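You operate a simulated robot arm through the tools that you are given. There is no shell and no other tool.

The job below is to be done with a simulated robot arm. You get a single attempt, and the scene is never put back.

## Task
Top the box on the grey disc up to 30 pegs.
Fine: a layer is 10 pegs; count dial to what the box lacks, counter slider at Half, drop them under the chute; spill none; disc out again.
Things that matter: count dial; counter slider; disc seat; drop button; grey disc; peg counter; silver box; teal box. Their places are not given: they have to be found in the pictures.

It is judged by the outcome, as a careful person would: the job done as asked, and still so three seconds after it is handed in. It fails if anything else is knocked over, pushed out of place, dropped, spilled or broken.

## Robot
A 6-joint arm with a three-finger gripper, fixed in place. Base frame: the origin is at the foot of the arm, x ahead of it, y to its left, z up. Units: mm, degrees, N and s.
Its first joint turns from -166.0 to 166.0 degrees. Payload 4.89 kg.
The tool frame sits at the grasp point between the pads (the TCP): z along the fingers, y along the line on which they close. The tips reach 30 mm beyond it. Largest opening 164 mm; the body of the gripper starts 125 mm behind the TCP.
Orientation is that of the tool frame in the base frame, as a unit quaternion [w, x, y, z]. With the fingers straight down and closing along the base's y, the tool's x points along the base's -x, its y along +y and its z along -z.

## Interface
- The arm moves only by the tool play_rows. Its argument "moves" is a list of rows, each a list of 2 entries, a list of its own where there are three numbers: the shift along the base's x, y, z in m, then the turn, a rotation vector about the base's x, y, z in degrees. In form: [[[x, y, z], [ax, ay, az]], ...]. A call has 1 to 20 rows; each row is the pose to reach, as a shift and turn from the pose commanded when the call began. "gripper" is the finger opening in m, from 0 to 0.164, set as the call begins (left out, the last holds). A row lasts 0.2 s, in which the tool goes at most 50 mm and 8.6 degrees; a call with a longer step from one row to the next is refused whole, and so is a gripper value outside its range. Where a pose cannot be reached the arm comes as near as it can. A force on the tool above 50 N (or 10 N above the force at the start of the call, whichever is more), or a blocked arm, ends the call early, and 0.2 s more pass. Each finger travels about 108 mm/s and halts on what it meets, pressing with about 28 N; the grip force reading is that of the motor and also rises with nothing between the fingers. The clock runs only during rows and for 0.2 s after the last one: add rows that repeat a pose to give the fingers time. The reply holds the time, the measured pose of the TCP, the force on the tool along the base axes, the opening and the grip force, in the units named above and with some noise, with the torque about the TCP (base axes, N m) and any sound that the robot's microphone picked up, and new pictures: "pictures" is both (left out), scene, wrist or none.
- Cameras (640 x 400 px; columns grow to the right, rows downward): "scene" is fixed at [401.1, -651.7, 1385.3]; the picture's right is [-0.60, 0.80, 0.00], its down [0.63, 0.47, -0.61] and it looks along [-0.49, -0.37, -0.79] (base axes); focal length 282 px, centre (320, 200). "wrist" rides on the gripper at [76, -2, -152] in the tool frame; the picture's right is [0.02, 1.00, 0.00], its down [-0.88, 0.02, -0.47] and it looks along [-0.47, 0.01, 0.88] (tool axes); focal length 247 px, centre (320, 200).
- raise_lower(by): slides the trunk up (or, below 0, down) by that many mm; the arm rides with it, the base frame stays. It gives what a move gives, with no picture.
- measure_at(camera, pixels): for up to 12 pixels [column, row] of the newest picture of that camera ("zoom" is the newest enlarged one), the place [x, y, z] in the base frame of the surface seen there, good to about 3 mm. It takes no simulated time.
- close_up(camera, box): a new picture of the part [left, top, right, bottom] of that camera's present view, enlarged. It takes no simulated time.
- finish_job(): hands the job in; it is judged then, once.

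Unless the task says otherwise, let go and move clear before handing in.

The tools are called as name(argument=value, ...) on one line, values as JSON. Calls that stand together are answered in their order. play_rows: Moves the arm, as the interface text tells. Its arguments: {"type":"object","properties":{"moves":{"type":"array","items":{"type":"array"}},"gripper":{"type":"number"},"pictures":{"type":"string","enum":["both","scene","wrist","none"]}},"required":["moves"]} The other tools are called the same way: raise_lower (by) slides the trunk up or down; measure_at (camera, pixels) gives the place of the surface under pixels of a picture; close_up (camera, box) takes an enlarged picture of a part of a camera's view; finish_job () hands the job in.

At the start:

```text
time: 0.0
tool_pos: [162.1, -634.4, 1172.6]
tcp_rot: [0.0, 0.0, 1.0, 0.0]
force: [-0.2, -0.1, 0.6]
ft_torque: [0.01, 0.0, 0.04]
finger_gap: 164.1
gripper_force: 0.0
trunk travel left (down, up): [-175.0, 215.0]
```

scene: 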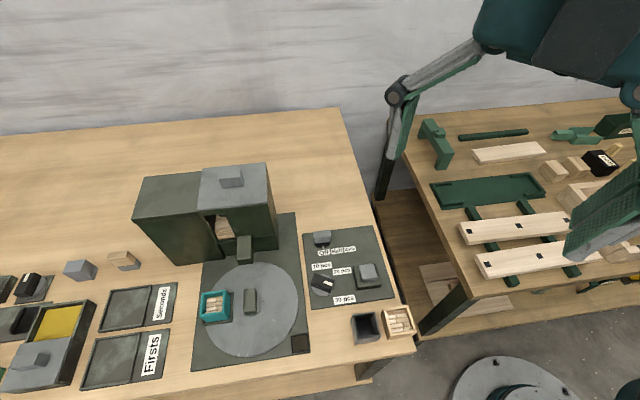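
wrist: 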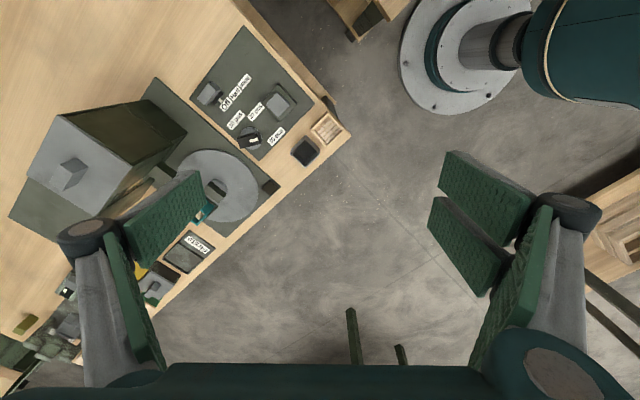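

The scene shows a machine with a grey disc around (252,310), a teal box on it at (215,305), and a control panel around (345,270). I'll enlarge these areas before moving.

close_up(camera="scene", box=[180, 220, 320, 370])

close_up(camera="scene", box=[290, 215, 430, 350])

close_up(camera="scene", box=[120, 150, 300, 280])

close_up(camera="scene", box=[0, 240, 200, 400])

```text
2.67 times, centred on (250, 295) of scene
```

zoom: 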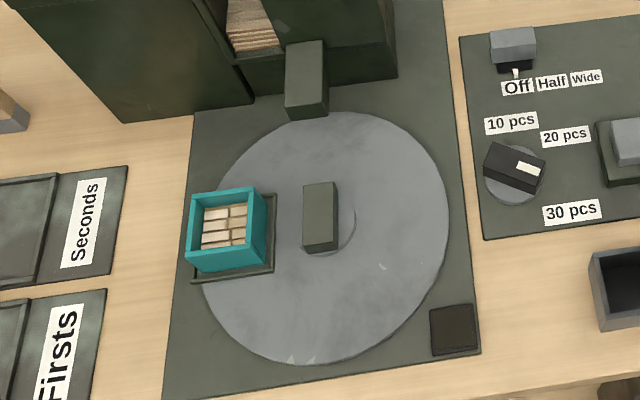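

```text
2.96 times, centred on (360, 282) of scene
```

zoom: 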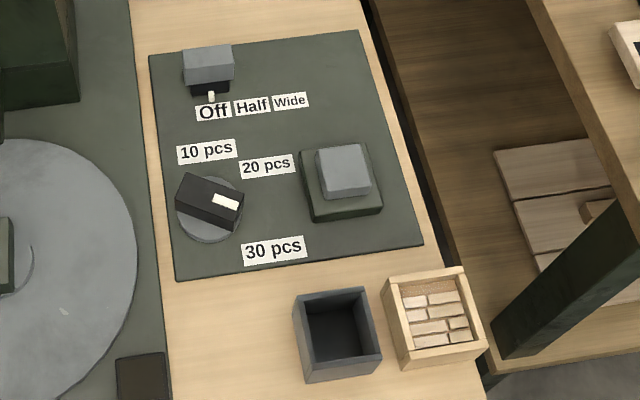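

```text
3.08 times, centred on (210, 215) of scene
```

zoom: 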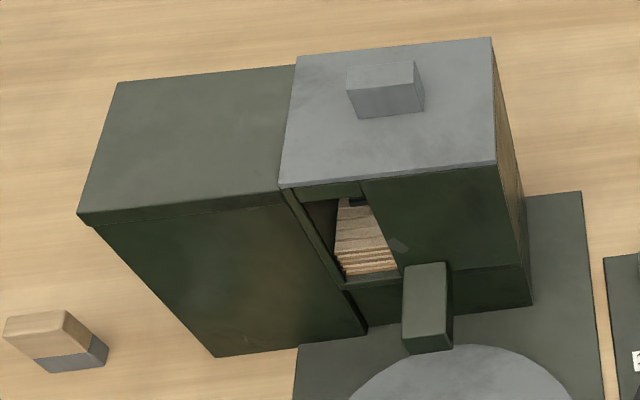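

```text
2.50 times, centred on (100, 320) of scene
```

zoom: 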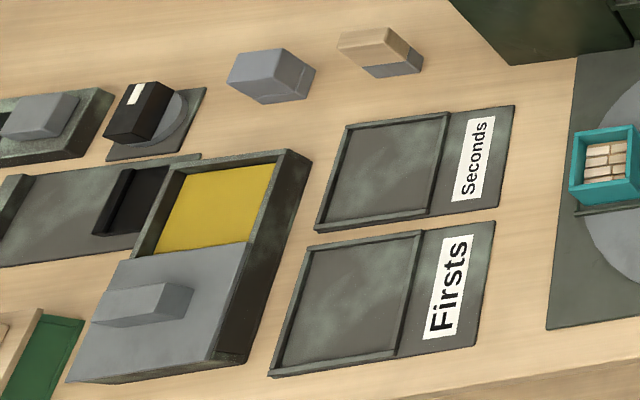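

The enlargements show the teal box on a small plate at the disc's edge, a dial with 10/20/30 labels, a slider marked Off/Half/Wide and a square button. I'll enlarge the box further and measure the main features.

close_up(camera="scene", box=[195, 280, 240, 330])

measure_at(camera="scene", pixels=[[203, 292], [228, 290], [230, 315], [203, 323], [215, 300], [216, 309], [250, 293], [250, 312], [244, 240], [280, 310], [209, 300], [300, 345]])

measure_at(camera="scene", pixels=[[322, 235], [321, 245], [321, 251], [318, 280], [326, 284], [312, 287], [366, 269], [352, 283], [368, 318], [398, 321], [268, 263], [232, 335]])

close_up(camera="scene", box=[300, 225, 390, 305])

close_up(camera="wrist", box=[140, 120, 280, 280])

```text
8.00 times, centred on (218, 305) of scene
```

zoom: 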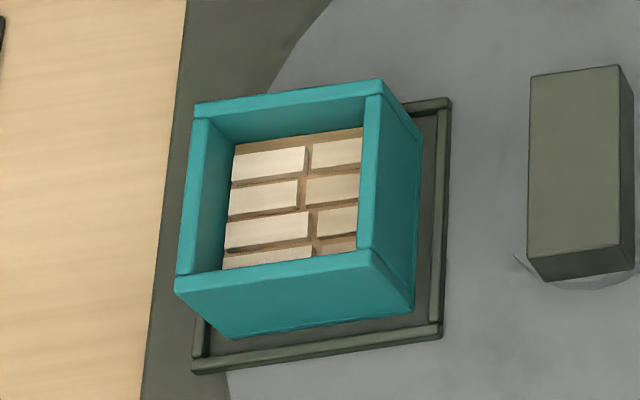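

```text
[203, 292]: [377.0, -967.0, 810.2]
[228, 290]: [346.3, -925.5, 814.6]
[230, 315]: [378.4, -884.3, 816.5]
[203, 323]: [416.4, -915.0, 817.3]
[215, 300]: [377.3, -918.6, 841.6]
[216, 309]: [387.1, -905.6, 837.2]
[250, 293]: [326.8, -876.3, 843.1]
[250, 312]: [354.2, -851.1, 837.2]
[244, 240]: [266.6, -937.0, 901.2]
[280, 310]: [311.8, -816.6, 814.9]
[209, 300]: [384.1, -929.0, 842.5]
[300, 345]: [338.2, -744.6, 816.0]
```

```text
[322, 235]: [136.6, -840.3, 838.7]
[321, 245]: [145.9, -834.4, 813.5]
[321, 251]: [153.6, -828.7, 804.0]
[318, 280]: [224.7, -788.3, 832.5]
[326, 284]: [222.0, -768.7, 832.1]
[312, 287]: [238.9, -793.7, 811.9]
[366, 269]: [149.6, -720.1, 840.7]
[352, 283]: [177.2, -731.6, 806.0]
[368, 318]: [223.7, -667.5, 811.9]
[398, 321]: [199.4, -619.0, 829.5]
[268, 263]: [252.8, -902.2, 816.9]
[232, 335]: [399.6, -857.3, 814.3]
```

```text
5.00 times, centred on (345, 265) of scene
```

zoom: 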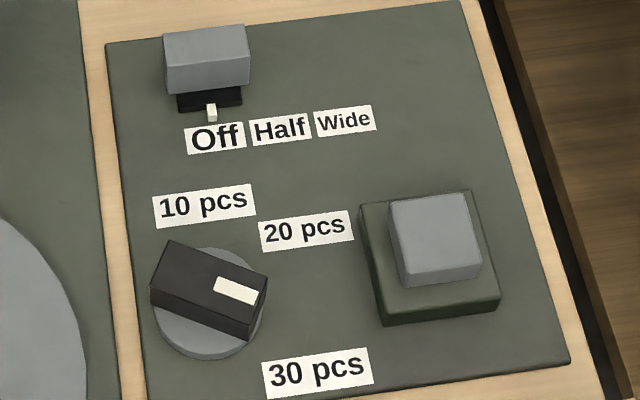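

```text
2.50 times, centred on (210, 200) of wrist
```

zoom: 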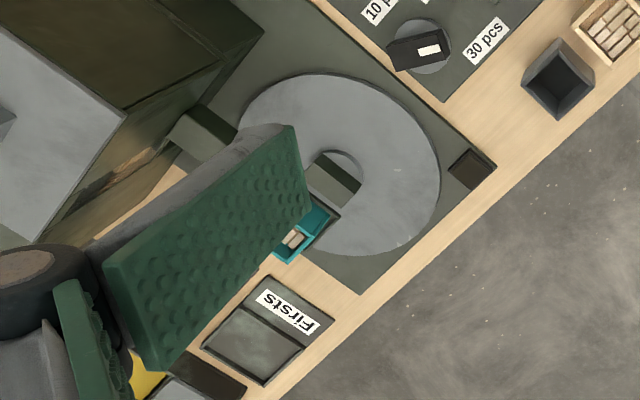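

The box holds two columns of pegs in several rows, and the dial pointer is near the 20/30 side. I'll measure the box depth and peg levels on an enlarged picture to get the number of layers.

close_up(camera="scene", box=[195, 280, 240, 330])

measure_at(camera="zoom", pixels=[[196, 110], [380, 88], [363, 256], [178, 285], [265, 165], [265, 230], [335, 190], [410, 300], [440, 105], [430, 330], [200, 366], [425, 180]])

close_up(camera="scene", box=[345, 300, 420, 350])

```text
8.00 times, centred on (218, 305) of scene
```

zoom: 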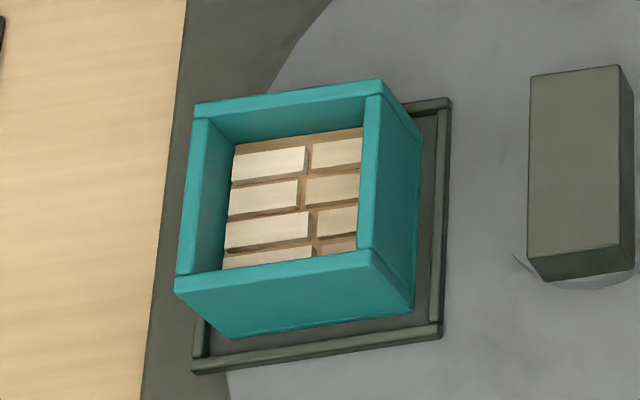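

```text
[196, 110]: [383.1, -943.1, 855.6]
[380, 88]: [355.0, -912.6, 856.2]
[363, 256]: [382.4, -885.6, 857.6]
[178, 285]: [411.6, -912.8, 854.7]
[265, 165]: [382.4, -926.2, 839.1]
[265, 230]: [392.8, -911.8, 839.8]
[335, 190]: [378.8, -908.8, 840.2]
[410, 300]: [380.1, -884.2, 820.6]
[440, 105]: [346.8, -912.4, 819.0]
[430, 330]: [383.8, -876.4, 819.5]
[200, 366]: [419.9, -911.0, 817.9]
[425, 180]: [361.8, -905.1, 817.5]
```

```text
8.00 times, centred on (382, 325) of scene
```

zoom: 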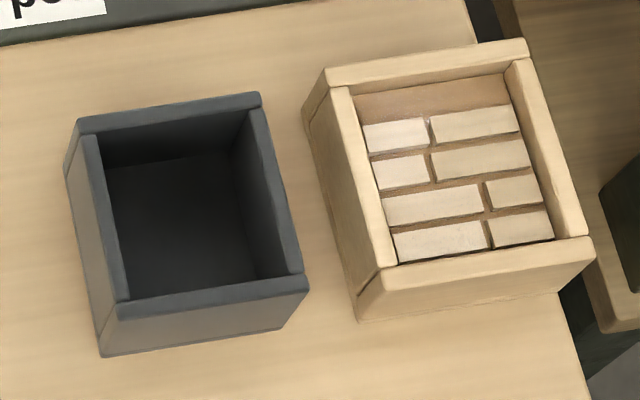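

Teal box rim is z≈856, pegs ≈840, seat ≈818. I'll measure the silver and wooden boxes for comparison, and the peg thickness in the counter's window.

measure_at(camera="zoom", pixels=[[170, 180], [200, 240], [160, 250], [90, 120], [255, 100], [290, 285], [400, 135], [480, 160], [430, 210], [340, 80], [575, 245], [110, 345]])

close_up(camera="scene", box=[195, 195, 260, 270])

```text
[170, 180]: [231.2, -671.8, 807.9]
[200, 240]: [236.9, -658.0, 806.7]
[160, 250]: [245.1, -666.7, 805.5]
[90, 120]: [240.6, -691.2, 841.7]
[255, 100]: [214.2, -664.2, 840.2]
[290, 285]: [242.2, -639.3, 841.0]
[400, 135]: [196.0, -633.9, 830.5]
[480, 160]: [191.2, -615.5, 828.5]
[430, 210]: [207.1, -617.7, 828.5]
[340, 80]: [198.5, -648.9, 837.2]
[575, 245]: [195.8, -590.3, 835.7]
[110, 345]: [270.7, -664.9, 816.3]
```

```text
5.33 times, centred on (228, 232) of scene
```

zoom: 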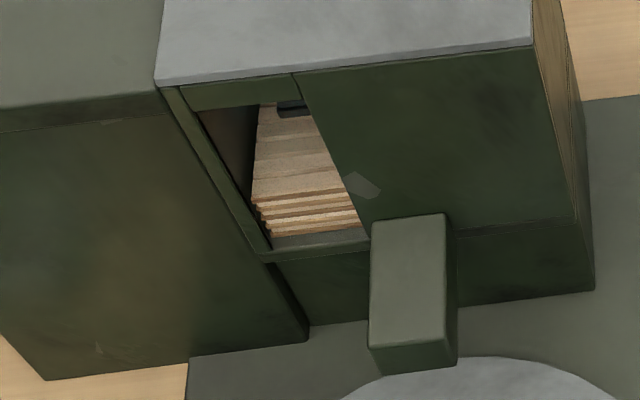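

Box floors sit about 3 mm above what they rest on, so the teal box has about 18 mm of pegs. I'll measure the peg stack visible in the window to get a layer's thickness.

measure_at(camera="zoom", pixels=[[300, 192], [300, 203], [305, 211], [305, 220], [305, 230], [300, 165], [300, 180], [310, 245], [405, 225], [400, 330], [400, 360], [530, 40]])

close_up(camera="scene", box=[206, 210, 240, 245])

```text
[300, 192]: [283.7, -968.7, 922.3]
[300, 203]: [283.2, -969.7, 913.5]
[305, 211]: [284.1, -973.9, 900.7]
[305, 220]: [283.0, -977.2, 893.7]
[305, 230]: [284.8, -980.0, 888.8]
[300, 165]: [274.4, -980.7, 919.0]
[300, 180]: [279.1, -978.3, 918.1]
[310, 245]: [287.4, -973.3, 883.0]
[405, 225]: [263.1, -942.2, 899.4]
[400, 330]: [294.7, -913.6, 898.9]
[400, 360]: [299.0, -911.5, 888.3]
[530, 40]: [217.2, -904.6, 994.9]
```

```text
11.43 times, centred on (223, 228) of scene
```

zoom: 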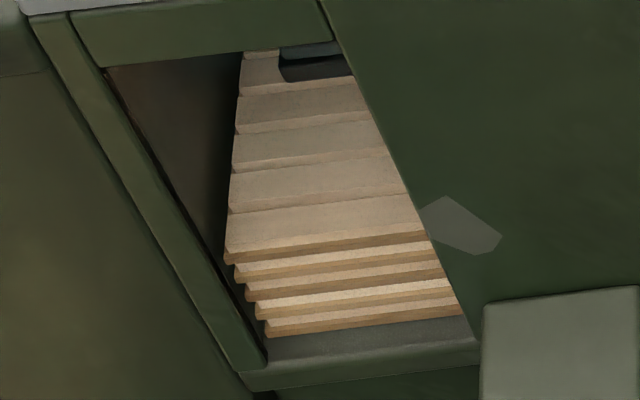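

The window shows layers roughly 8 mm apart, so I need a closer look to tell whether the teal box holds one or two layers. I'll move the arm above the disc, staying higher than the machine (top z≈995), and turn the tool so the wrist camera looks across from the right.

play_rows(moves=[[[0.022, -0.03, -0.01], [0, 0, -5.5]], [[0.044, -0.06, -0.03], [0, 0, -11.5]], [[0.066, -0.09, -0.045], [0, 0, -17]], [[0.088, -0.118, -0.06], [0, 0, -23]], [[0.11, -0.146, -0.075], [0, 0, -29]], [[0.132, -0.174, -0.09], [0, 0, -34.5]], [[0.154, -0.202, -0.105], [0, 0, -40]], [[0.178, -0.23, -0.12], [0, 0, -46]], [[0.178, -0.23, -0.12], [0, 0, -46]]])

```text
time: 2.0
tool_pos: [339.1, -866.1, 1053.3]
tcp_rot: [0.0, 0.391, 0.92, 0.0]
force: [0.5, 0.0, 0.0]
ft_torque: [0.09, 0.03, 0.0]
finger_gap: 163.8
gripper_force: 0.0
trunk travel left (down, up): [-175.0, 215.0]
```

scene: 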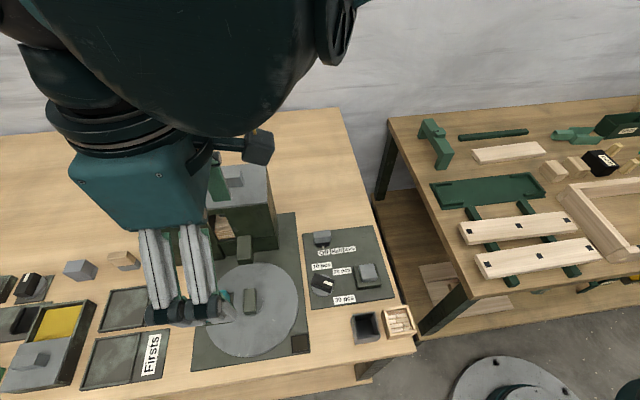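
wrist: 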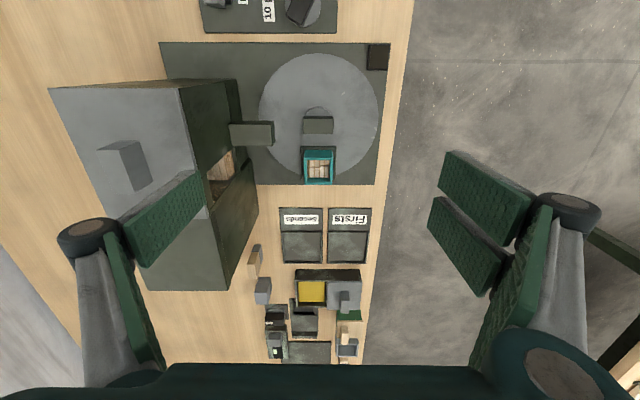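

From above, the disc is centred near wrist pixel (318,115), its handle at (318,125), and the box is at (318,165). I'll enlarge the box and disc and measure the peg tops and rim.

close_up(camera="wrist", box=[295, 140, 343, 190])

close_up(camera="wrist", box=[200, 40, 400, 190])

```text
8.00 times, centred on (319, 165) of wrist
```

zoom: 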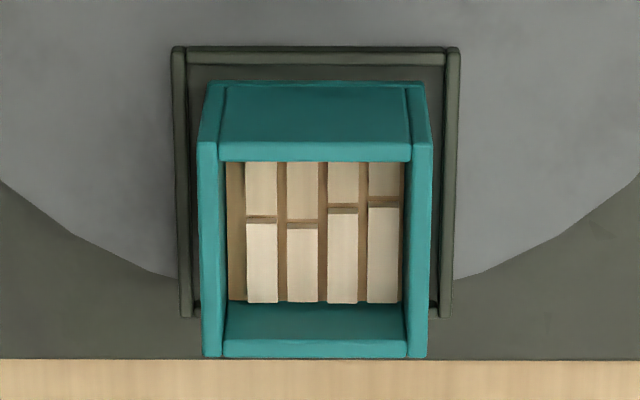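

```text
2.67 times, centred on (300, 115) of wrist
```

zoom: 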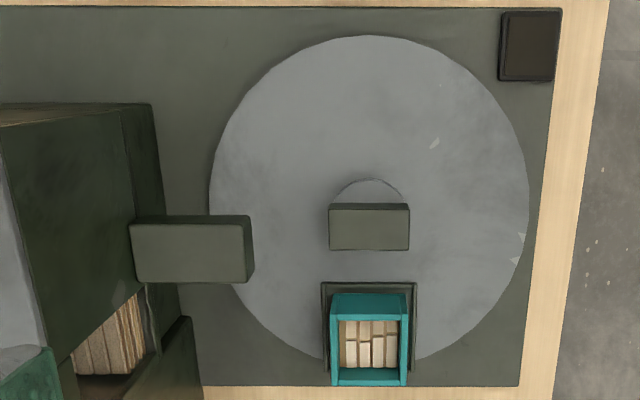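

The teal box sits inside the seat's rim. I'll measure its peg tops, brown strip and rim again from this view.

close_up(camera="wrist", box=[295, 140, 343, 190])

measure_at(camera="zoom", pixels=[[262, 270], [300, 270], [342, 270], [383, 270], [262, 190], [342, 185], [383, 180], [238, 280], [315, 152], [315, 348], [208, 250], [422, 250]])

measure_at(camera="wrist", pixels=[[304, 117], [331, 117], [304, 132], [331, 132], [318, 118], [318, 131], [250, 128], [272, 128], [262, 60], [350, 60], [377, 57], [366, 57]])

```text
8.00 times, centred on (319, 165) of wrist
```

zoom: 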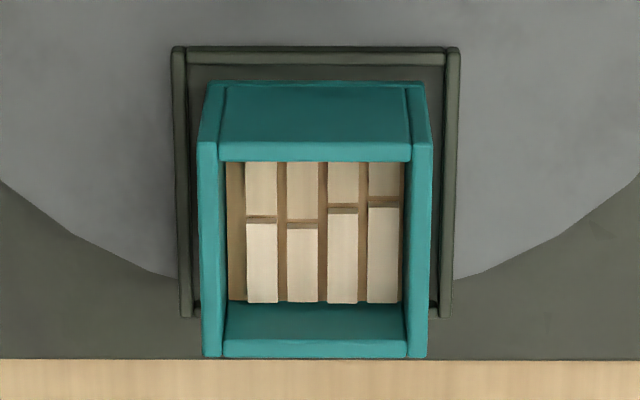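

```text
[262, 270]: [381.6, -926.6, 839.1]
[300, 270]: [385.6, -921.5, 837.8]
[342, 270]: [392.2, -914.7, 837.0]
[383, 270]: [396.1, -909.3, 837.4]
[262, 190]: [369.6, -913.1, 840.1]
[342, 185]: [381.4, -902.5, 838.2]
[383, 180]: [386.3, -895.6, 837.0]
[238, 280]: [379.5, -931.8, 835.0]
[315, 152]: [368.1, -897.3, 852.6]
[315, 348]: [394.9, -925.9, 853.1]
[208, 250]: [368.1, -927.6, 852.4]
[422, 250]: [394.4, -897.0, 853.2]
```

```text
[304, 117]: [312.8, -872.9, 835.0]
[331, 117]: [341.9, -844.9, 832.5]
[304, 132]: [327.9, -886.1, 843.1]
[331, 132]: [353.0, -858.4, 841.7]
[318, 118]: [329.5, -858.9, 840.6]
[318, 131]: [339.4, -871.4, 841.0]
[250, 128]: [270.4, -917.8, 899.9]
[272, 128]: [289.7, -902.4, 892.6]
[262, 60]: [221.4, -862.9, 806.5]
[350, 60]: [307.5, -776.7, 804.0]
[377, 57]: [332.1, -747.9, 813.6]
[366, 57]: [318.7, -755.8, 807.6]
```

Peg tops are about 15 mm below the rim, leaving about 18 mm of fill in a 34 mm deep box. That means two layers of about 9 mm, or 20 pegs, so 10 are lacking. Next I'll narrow the fingers and move over the control panel to see the dial and slider closely.

play_rows(moves=[[[0, 0, 0], [0, 0, 0]], [[-0.02, 0.013, 0], [0, 0, 0]], [[-0.05, 0.033, 0], [0, 0, 0]], [[-0.085, 0.055, 0], [0, 0, 0]], [[-0.12, 0.077, 0], [0, 0, 0]], [[-0.15, 0.096, 0], [0, 0, 0]], [[-0.15, 0.096, -0.04], [0, 0, 0]], [[-0.15, 0.096, -0.08], [0, 0, 0]], [[-0.15, 0.096, -0.1], [0, 0, 0]], [[-0.15, 0.096, -0.1], [0, 0, 0]]], gripper=0.08)

```text
time: 4.2
tool_pos: [191.1, -768.3, 953.5]
tcp_rot: [0.0, 0.39, 0.921, -0.001]
force: [0.6, -0.4, -0.7]
ft_torque: [0.11, 0.05, 0.0]
finger_gap: 79.8
gripper_force: 0.0
trunk travel left (down, up): [-175.0, 215.0]
```

scene: 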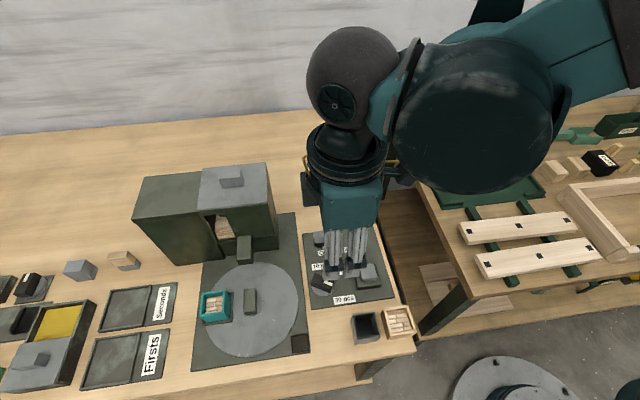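
wrist: 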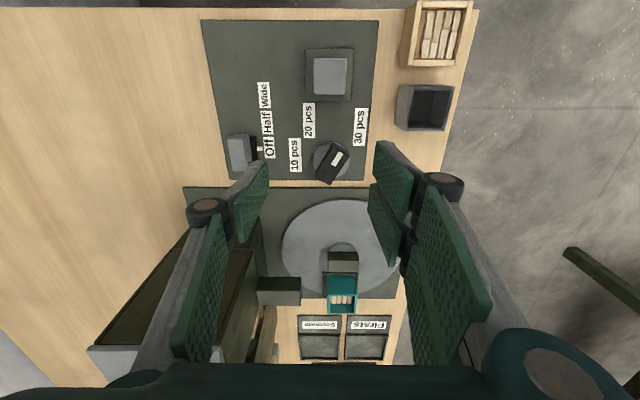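

The panel is now in view, with the slider at (240,150), dial at (330,162) and button at (330,75). I'll enlarge it and measure the key points.

close_up(camera="wrist", box=[215, 70, 375, 190])

measure_at(camera="zoom", pixels=[[205, 325], [205, 272], [205, 210], [320, 338], [375, 200], [575, 225], [488, 298], [450, 355], [470, 330], [130, 330], [75, 320], [165, 310]])

```text
3.33 times, centred on (295, 130) of wrist
```

zoom: 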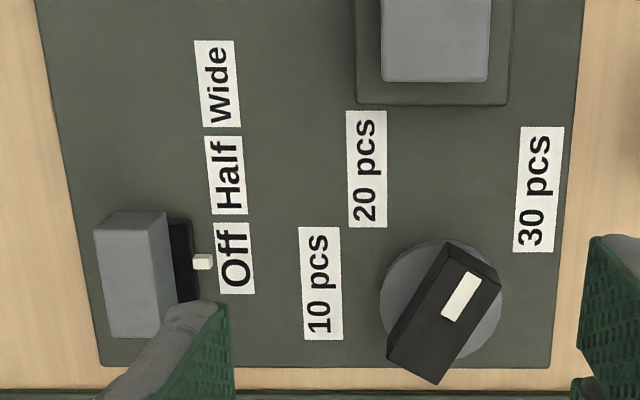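

```text
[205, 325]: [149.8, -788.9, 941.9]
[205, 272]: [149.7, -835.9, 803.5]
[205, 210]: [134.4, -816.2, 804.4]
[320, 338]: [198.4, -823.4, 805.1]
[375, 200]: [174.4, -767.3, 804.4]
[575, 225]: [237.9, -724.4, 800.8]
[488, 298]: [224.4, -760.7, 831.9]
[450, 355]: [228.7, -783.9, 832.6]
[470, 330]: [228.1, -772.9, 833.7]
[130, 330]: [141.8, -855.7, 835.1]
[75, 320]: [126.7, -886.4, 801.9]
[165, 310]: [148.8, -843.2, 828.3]
```

The slider's white tick (202,262) is at Off, and the dial's white mark points between 20 and 30. I'll measure the label centres, the tick, the dial disc and the knob edges.

measure_at(camera="zoom", pixels=[[237, 258], [226, 175], [217, 83], [202, 262], [320, 284], [366, 169], [538, 190], [415, 270], [390, 325], [495, 335], [462, 296], [425, 340]])

measure_at(camera="zoom", pixels=[[105, 225], [160, 220], [112, 330], [155, 330], [180, 230], [130, 270], [445, 250], [498, 285], [438, 378], [392, 352], [435, 30], [490, 95]])

close_up(camera="wrist", box=[220, 120, 270, 165])

close_up(camera="wrist", box=[295, 35, 375, 190])

```text
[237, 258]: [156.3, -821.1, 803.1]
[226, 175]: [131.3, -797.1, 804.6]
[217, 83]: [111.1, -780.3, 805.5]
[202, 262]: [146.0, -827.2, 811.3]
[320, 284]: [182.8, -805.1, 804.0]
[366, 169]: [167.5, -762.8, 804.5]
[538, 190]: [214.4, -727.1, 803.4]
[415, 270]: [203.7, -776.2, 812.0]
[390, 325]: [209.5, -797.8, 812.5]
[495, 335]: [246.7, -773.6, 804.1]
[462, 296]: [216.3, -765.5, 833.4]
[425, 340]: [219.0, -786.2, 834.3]
```

```text
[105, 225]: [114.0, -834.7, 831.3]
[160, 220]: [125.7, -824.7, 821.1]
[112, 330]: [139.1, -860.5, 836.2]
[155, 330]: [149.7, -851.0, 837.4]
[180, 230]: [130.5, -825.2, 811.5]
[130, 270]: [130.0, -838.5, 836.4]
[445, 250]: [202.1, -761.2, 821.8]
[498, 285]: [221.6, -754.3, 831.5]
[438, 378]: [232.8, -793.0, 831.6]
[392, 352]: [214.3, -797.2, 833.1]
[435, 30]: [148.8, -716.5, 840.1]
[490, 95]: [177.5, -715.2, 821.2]
```

```text
8.89 times, centred on (245, 142) of wrist
```

zoom: 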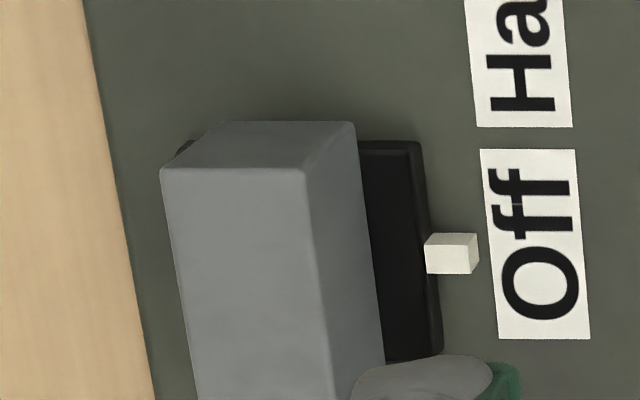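

```text
2.58 times, centred on (335, 112) of wrist
```

zoom: 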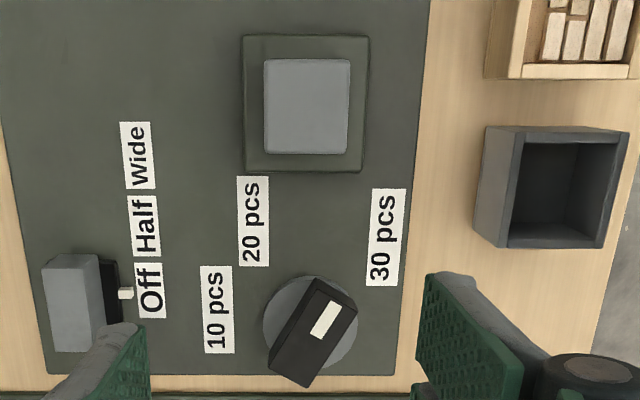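

The dial marker looks to be near the 30 side, and 10 lies toward the back. I'll enlarge the dial on its own to get its exact angle.

close_up(camera="wrist", box=[305, 135, 361, 190])

close_up(camera="scene", box=[300, 260, 350, 305])

```text
7.27 times, centred on (333, 162) of wrist
```

zoom: 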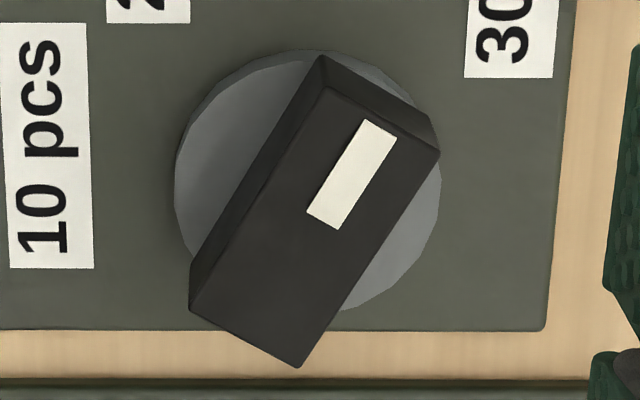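

```text
8.89 times, centred on (325, 282) of scene
```

zoom: 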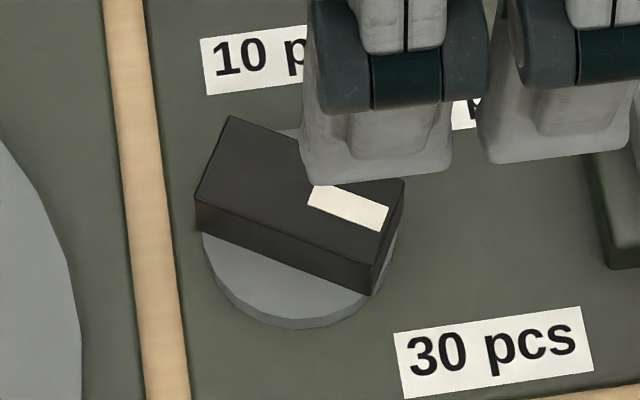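

From the corner pixels I get the dial centre at about (219,-777), a knob 21 mm wide with its top at z≈832, and a pointer direction about 118.7° clockwise from the back direction, where the 10 label lies. I'll align the fingers with the knob above it and check.

play_rows(moves=[[[0.007, -0.002, 0], [0, 0, -7.2]], [[0.014, -0.004, -0.01], [0, 0, -14.4]], [[0.021, -0.006, -0.03], [0, 0, -21.6]], [[0.028, -0.0085, -0.05], [0, 0, -28.7]], [[0.028, -0.0085, -0.06], [0, 0, -28.7]], [[0.028, -0.0085, -0.06], [0, 0, -28.7]]], gripper=0.05)

```text
time: 5.6
tool_pos: [218.1, -778.1, 892.7]
tcp_rot: [0.0, 0.607, 0.795, 0.0]
force: [-0.2, -0.1, -0.3]
ft_torque: [0.05, -0.02, -0.01]
finger_gap: 49.9
gripper_force: 0.1
trunk travel left (down, up): [-175.0, 215.0]
```

scene: 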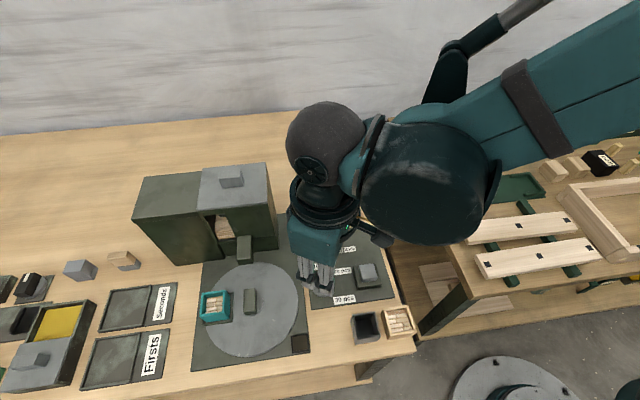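
wrist: 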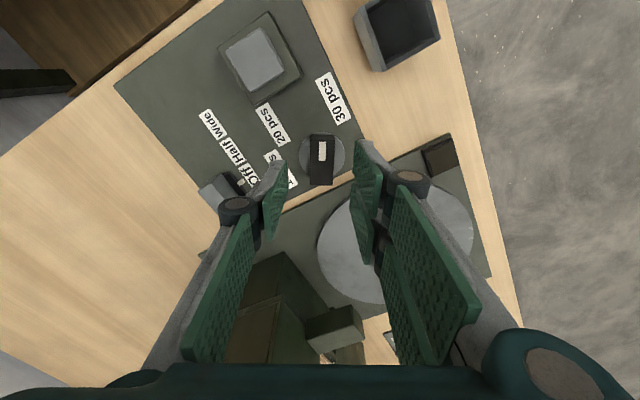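

The knob (321,158) sits centred between the fingers and parallel to them. I'll descend around it and grip.

play_rows(moves=[[[0, 0, -0.015], [0, 0, 0]], [[0, 0, -0.03], [0, 0, 0]], [[0, 0, -0.04], [0, 0, 0]], [[0, 0, -0.0455], [0, 0, 0]], [[0, 0, -0.0455], [0, 0, 0]]])

play_rows(moves=[[[0, 0, 0], [0, 0, 0]], [[0, 0, 0], [0, 0, 0]], [[0, 0, 0], [0, 0, 0]]], gripper=0.01)

```text
time: 6.8
tool_pos: [216.8, -775.7, 846.9]
tcp_rot: [-0.001, 0.606, 0.795, 0.0]
force: [-1.0, 0.4, 0.4]
ft_torque: [0.02, 0.02, 0.02]
finger_gap: 50.0
gripper_force: 0.1
trunk travel left (down, up): [-175.0, 215.0]
```

scene: 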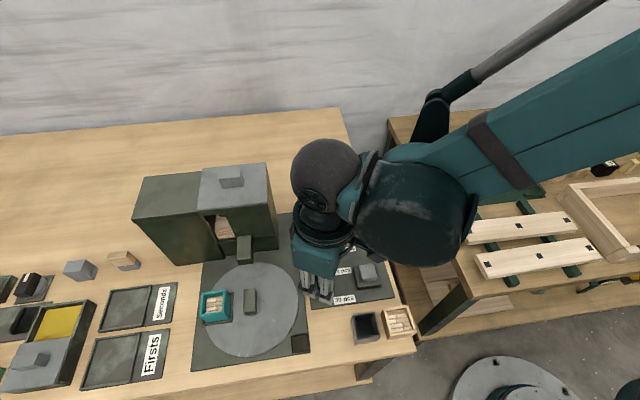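
wrist: 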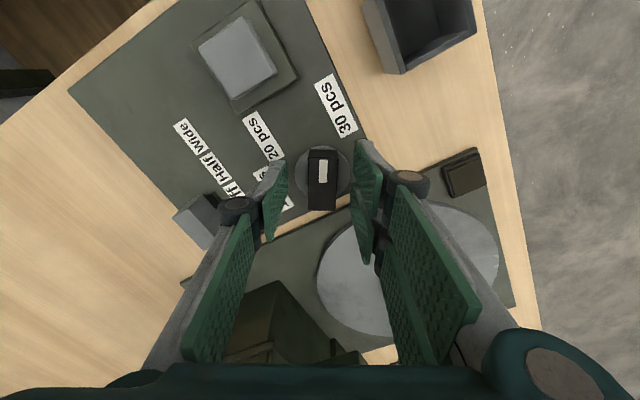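

```text
time: 7.6
tool_pos: [219.7, -775.8, 847.6]
tcp_rot: [0.0, 0.606, 0.796, 0.0]
force: [26.0, 11.2, -7.4]
ft_torque: [0.3, -0.88, 0.05]
finger_gap: 22.0
gripper_force: 45.0
trunk travel left (down, up): [-175.0, 215.0]
```

scene: 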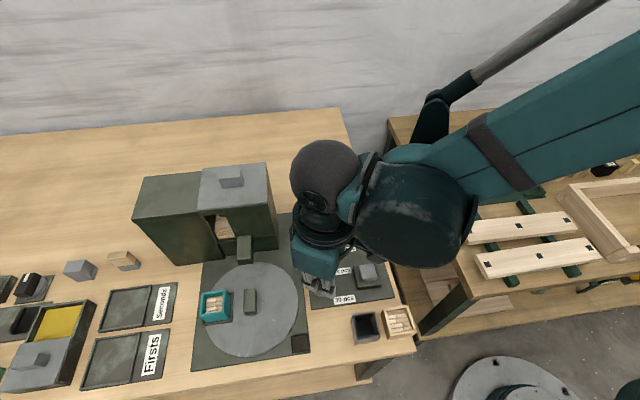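
wrist: 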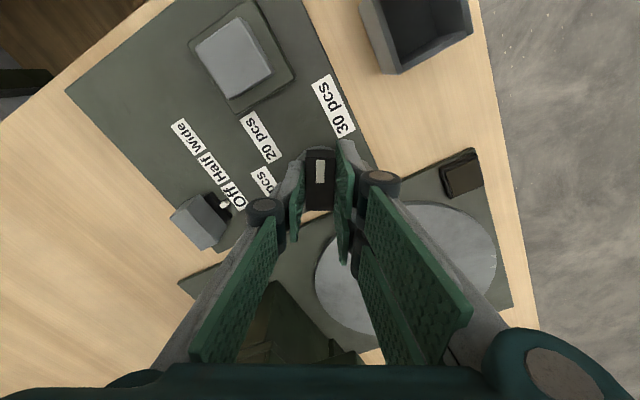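

The knob is gripped (gap 22 mm), with a sideways load of about 28 N from a small off-centre error. I'll nudge the tool along that force to relieve it.

play_rows(moves=[[[0.001, 0.0003, 0], [0, 0, 0]], [[0.0015, 0.0004, 0], [0, 0, 0]]], pictures="none")

```text
time: 8.2
tool_pos: [219.8, -776.0, 845.5]
tcp_rot: [0.0, 0.606, 0.796, 0.0]
force: [21.2, 16.9, -18.7]
ft_torque: [-0.52, -0.78, 0.04]
finger_gap: 21.8
gripper_force: 45.2
trunk travel left (down, up): [-175.0, 215.0]
```

play_rows(moves=[[[0.001, 0.0005, 0.0], [0, 0, 0]], [[0.0015, 0.0008, 0.0], [0, 0, 0]]], pictures="none")

```text
time: 8.8
tool_pos: [218.6, -775.9, 848.1]
tcp_rot: [-0.002, 0.607, 0.795, 0.0]
force: [4.3, 10.5, -22.7]
ft_torque: [0.62, 0.08, 0.02]
finger_gap: 21.9
gripper_force: 45.1
trunk travel left (down, up): [-175.0, 215.0]
```

play_rows(moves=[[[0.0002, 0.0004, -0.0007], [0, 0, 0]], [[0.0003, 0.0008, -0.0013], [0, 0, 0]]], pictures="none")

```text
time: 9.4
tool_pos: [219.3, -776.3, 846.4]
tcp_rot: [-0.001, 0.606, 0.795, -0.001]
force: [-8.5, -9.1, 1.9]
ft_torque: [0.98, 0.7, -0.03]
finger_gap: 22.0
gripper_force: 45.1
trunk travel left (down, up): [-175.0, 215.0]
```

The load is now small (≈12 N). I'll turn the dial slowly counter-clockwise toward 20 and 10, starting with 18° and watching for sounds.

play_rows(moves=[[[-0.0005, -0.0006, 0], [0, 0, 3]], [[-0.0005, -0.0006, 0], [0, 0, 8]], [[-0.0005, -0.0006, 0], [0, 0, 13]], [[-0.0005, -0.0006, 0], [0, 0, 18]], [[-0.0005, -0.0006, 0], [0, 0, 18]]])

```text
time: 10.6
tool_pos: [220.1, -776.7, 846.0]
tcp_rot: [0.0, 0.474, 0.88, 0.001]
force: [-28.8, -28.7, 23.9]
ft_torque: [-1.55, 0.38, -0.03]
finger_gap: 22.0
gripper_force: 45.2
trunk travel left (down, up): [-175.0, 215.0]
```

scene: 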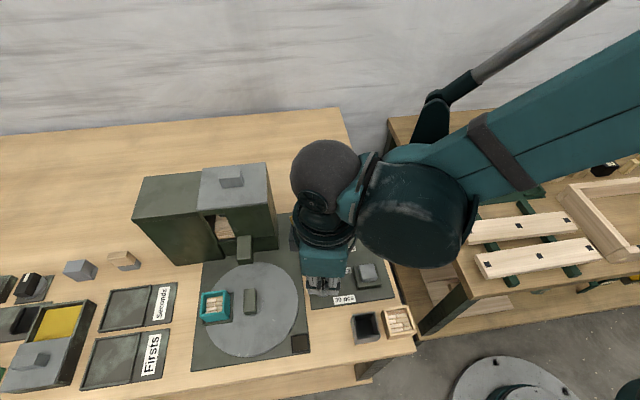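
wrist: 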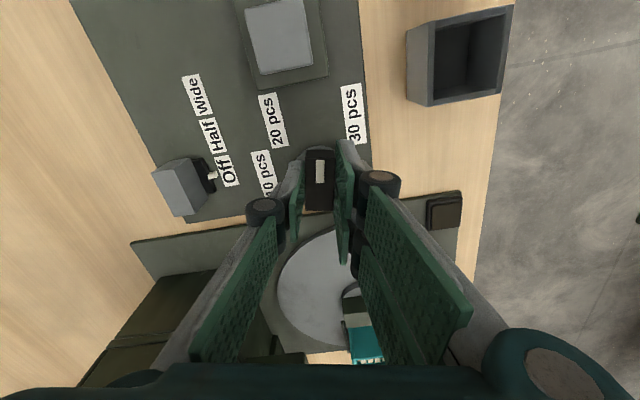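

The dial turned with the tool (the knob stays aligned at (320,180)), but the side load grew. I'll loosen the fingers slightly so the knob can centre itself, then keep turning.

play_rows(moves=[[[0, 0, 0], [0, 0, 0]], [[-0.001, -0.001, 0.0005], [0, 0, 0]], [[-0.001, -0.001, 0.0005], [0, 0, 6]], [[-0.001, -0.001, 0.0005], [0, 0, 12]], [[-0.001, -0.001, 0.0005], [0, 0, 18]], [[-0.001, -0.001, 0.0005], [0, 0, 24]], [[-0.001, -0.001, 0.0005], [0, 0, 30]], [[-0.001, -0.001, 0.0005], [0, 0, 36]], [[-0.001, -0.001, 0.0005], [0, 0, 36]]], gripper=0.025)

```text
time: 12.6
tool_pos: [219.6, -777.7, 847.2]
tcp_rot: [0.001, 0.178, 0.984, 0.0]
force: [-0.2, -0.5, -0.2]
ft_torque: [0.0, 0.05, 0.0]
finger_gap: 25.5
gripper_force: 0.1
trunk travel left (down, up): [-175.0, 215.0]
```

scene: 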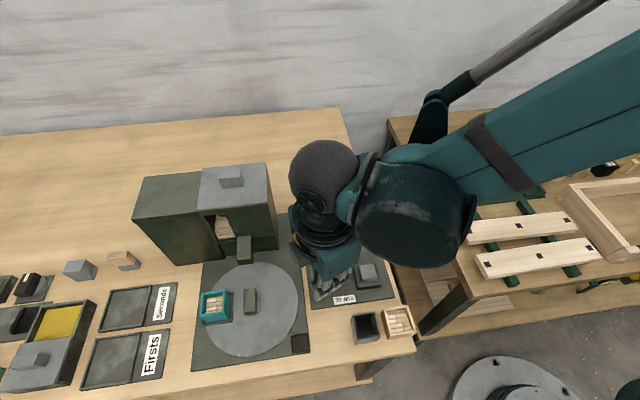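
wrist: 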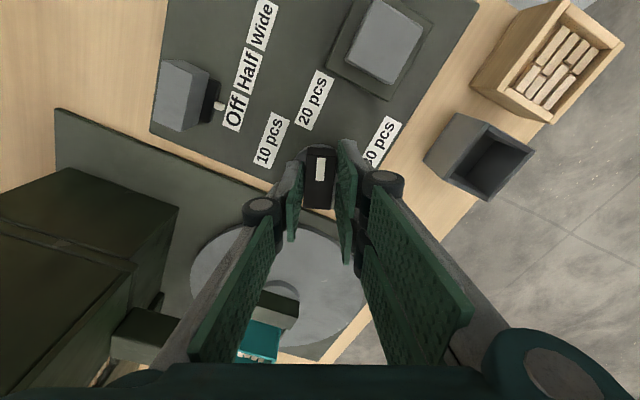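

The knob follows the fingers with almost no load. I'll continue another 62° so the marker points at the 10 label.

play_rows(moves=[[[0, 0, 0], [0, 0, 6]], [[0, 0, 0], [0, 0, 12]], [[0, 0, 0], [0, 0, 18]], [[0, 0, 0], [0, 0, 24]], [[0, 0, 0], [0, 0, 30]], [[0, 0, 0], [0, 0, 36]], [[0, 0, 0], [0, 0, 42]], [[0, 0, 0], [0, 0, 48]], [[0, 0, 0], [0, 0, 54]], [[0, 0, 0], [0, 0, 60]], [[0, 0, 0], [0, 0, 62]], [[0, 0, 0], [0, 0, 62]]])

```text
time: 15.2
tool_pos: [219.7, -777.0, 846.5]
tcp_rot: [-0.001, -0.354, 0.935, 0.0]
force: [1.9, -1.1, -0.9]
ft_torque: [-0.04, -0.01, -0.02]
finger_gap: 25.8
gripper_force: 0.8
trunk travel left (down, up): [-175.0, 215.0]
```

scene: 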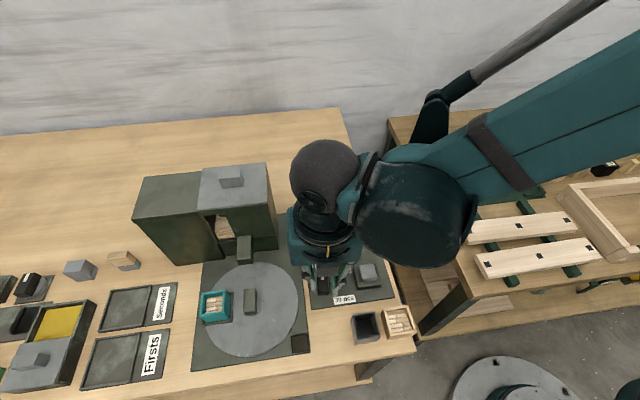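
wrist: 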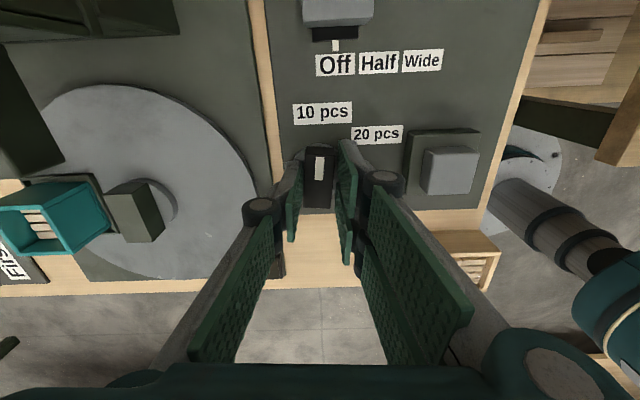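

The marker now points up at the "10 pcs" label (322,112). I'll enlarge the view to check for lag.

close_up(camera="wrist", box=[270, 90, 400, 220])

```text
3.08 times, centred on (335, 155) of wrist
```

zoom: 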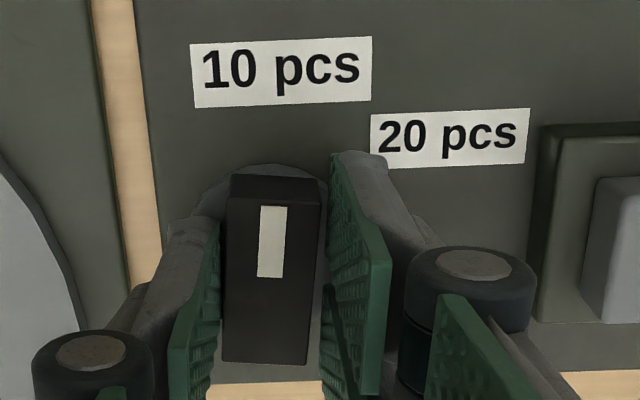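

The knob lags the fingers by a few degrees. I'll turn 1.5° more and close snugly to bring it square with the fingers, then reopen.

play_rows(moves=[[[0, 0, 0], [0, 0, 1.5]], [[0, 0, 0], [0, 0, 1.5]], [[0, 0, 0], [0, 0, 1.5]]], gripper=0.0215, pictures="none")

play_rows(moves=[[[0, 0, 0], [0, 0, 0]], [[0, 0, 0], [0, 0, 0]], [[0, 0, 0.01], [0, 0, 0]], [[0, 0, 0.03], [0, 0, 0]], [[0, 0, 0.06], [0, 0, 0]], [[0, 0, 0.09], [0, 0, 0]], [[0, 0, 0.09], [0, 0, 0]]], gripper=0.05)

```text
time: 16.0
tool_pos: [219.3, -775.9, 846.2]
tcp_rot: [0.0, -0.366, 0.931, 0.0]
force: [4.3, -7.0, 1.2]
ft_torque: [-0.15, -0.09, 0.02]
finger_gap: 24.8
gripper_force: 3.6
trunk travel left (down, up): [-175.0, 215.0]
```

```text
time: 17.6
tool_pos: [220.3, -774.6, 937.9]
tcp_rot: [0.0, -0.365, 0.931, -0.001]
force: [0.2, -0.4, 0.1]
ft_torque: [-0.06, -0.02, -0.01]
finger_gap: 50.0
gripper_force: 0.0
trunk travel left (down, up): [-175.0, 215.0]
```

scene: 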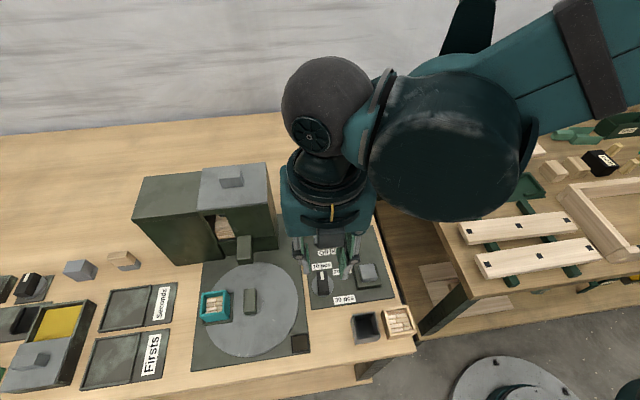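
wrist: 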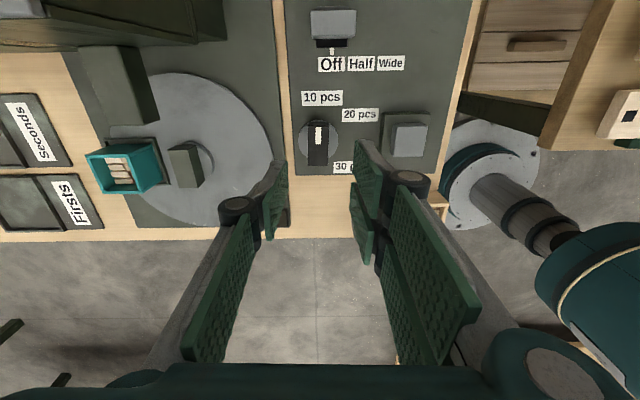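

The tool is clear and the knob marker (318,135) now points up toward "10 pcs". I'll enlarge both views to confirm.

close_up(camera="wrist", box=[285, 0, 405, 180])

close_up(camera="wrist", box=[295, 80, 355, 170])

close_up(camera="scene", box=[295, 240, 395, 310])

```text
2.22 times, centred on (345, 90) of wrist
```

zoom: 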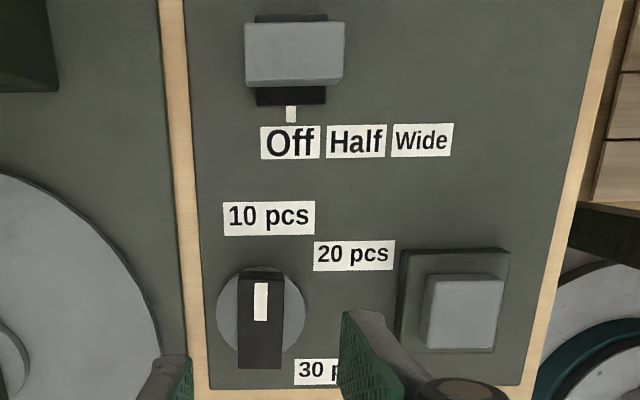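

```text
4.44 times, centred on (325, 125) of wrist
```

zoom: 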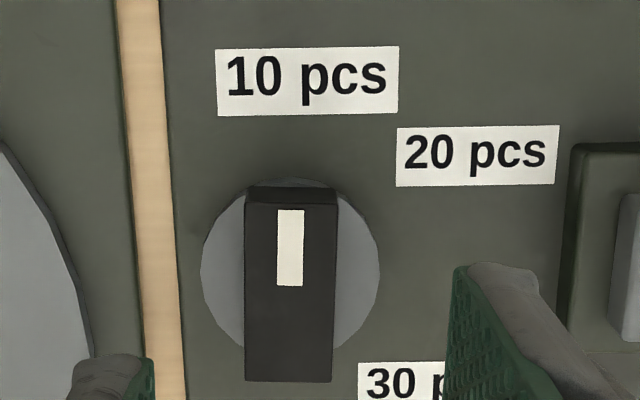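

```text
5.71 times, centred on (345, 275) of scene
```

zoom: 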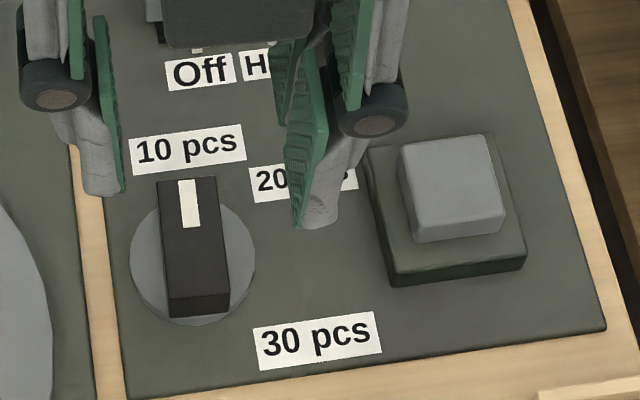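

The dial points at 10. Label geometry gives a slider spacing of 30 mm per step, with the slider knob centre at about (133,-843), 37 mm long along the travel direction, top z≈836. I'll move above it, aligned to the table.

play_rows(moves=[[[-0.02, -0.015, 0], [0, 0, 0.7]], [[-0.045, -0.035, 0], [0, 0, 1.4]], [[-0.068, -0.054, 0], [0, 0, 2.1]], [[-0.0868, -0.0684, 0], [0, 0, 2.1]], [[-0.0868, -0.0684, -0.03], [0, 0, 2.1]], [[-0.0868, -0.0684, -0.05], [0, 0, 2.1]], [[-0.0868, -0.0684, -0.05], [0, 0, 2.1]]], gripper=0.062)

```text
time: 19.2
tool_pos: [132.7, -847.0, 888.0]
tcp_rot: [0.0, -0.382, 0.924, 0.0]
force: [0.3, 0.2, 0.0]
ft_torque: [0.05, 0.0, 0.03]
finger_gap: 61.9
gripper_force: 0.0
trunk travel left (down, up): [-175.0, 215.0]
```

scene: 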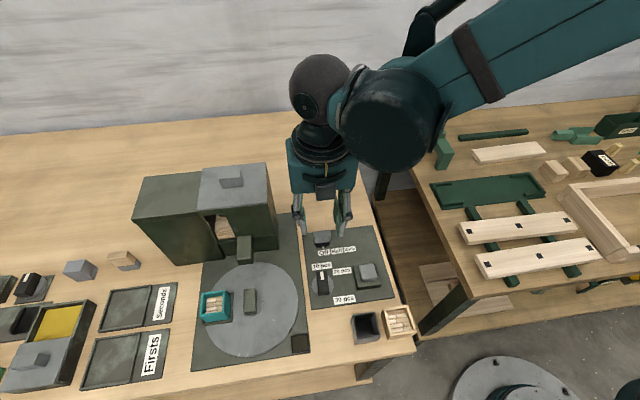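
wrist: 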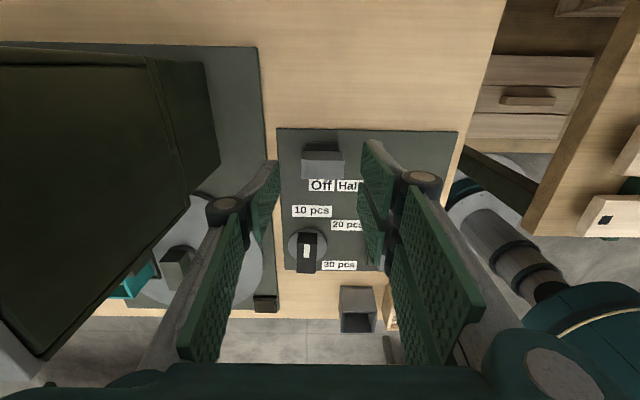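

The slider knob (322,158) is between the fingers. I'll enlarge it to check the alignment before descending.

close_up(camera="wrist", box=[260, 120, 390, 210])

measure_at(camera="zoom", pixels=[[240, 140], [380, 140], [240, 190], [380, 190], [310, 165], [310, 235], [310, 215], [310, 255]])

```text
4.44 times, centred on (325, 165) of wrist
```

zoom: 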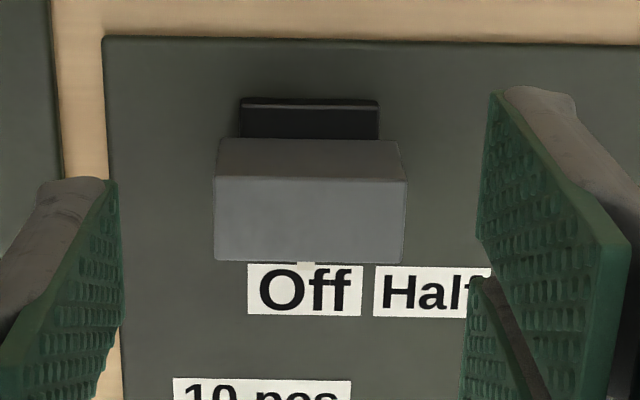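

```text
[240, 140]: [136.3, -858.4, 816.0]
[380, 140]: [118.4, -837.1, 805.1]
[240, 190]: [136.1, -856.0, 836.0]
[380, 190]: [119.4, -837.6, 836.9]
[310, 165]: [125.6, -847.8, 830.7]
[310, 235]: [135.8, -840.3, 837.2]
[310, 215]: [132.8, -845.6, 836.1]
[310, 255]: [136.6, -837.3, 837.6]
```

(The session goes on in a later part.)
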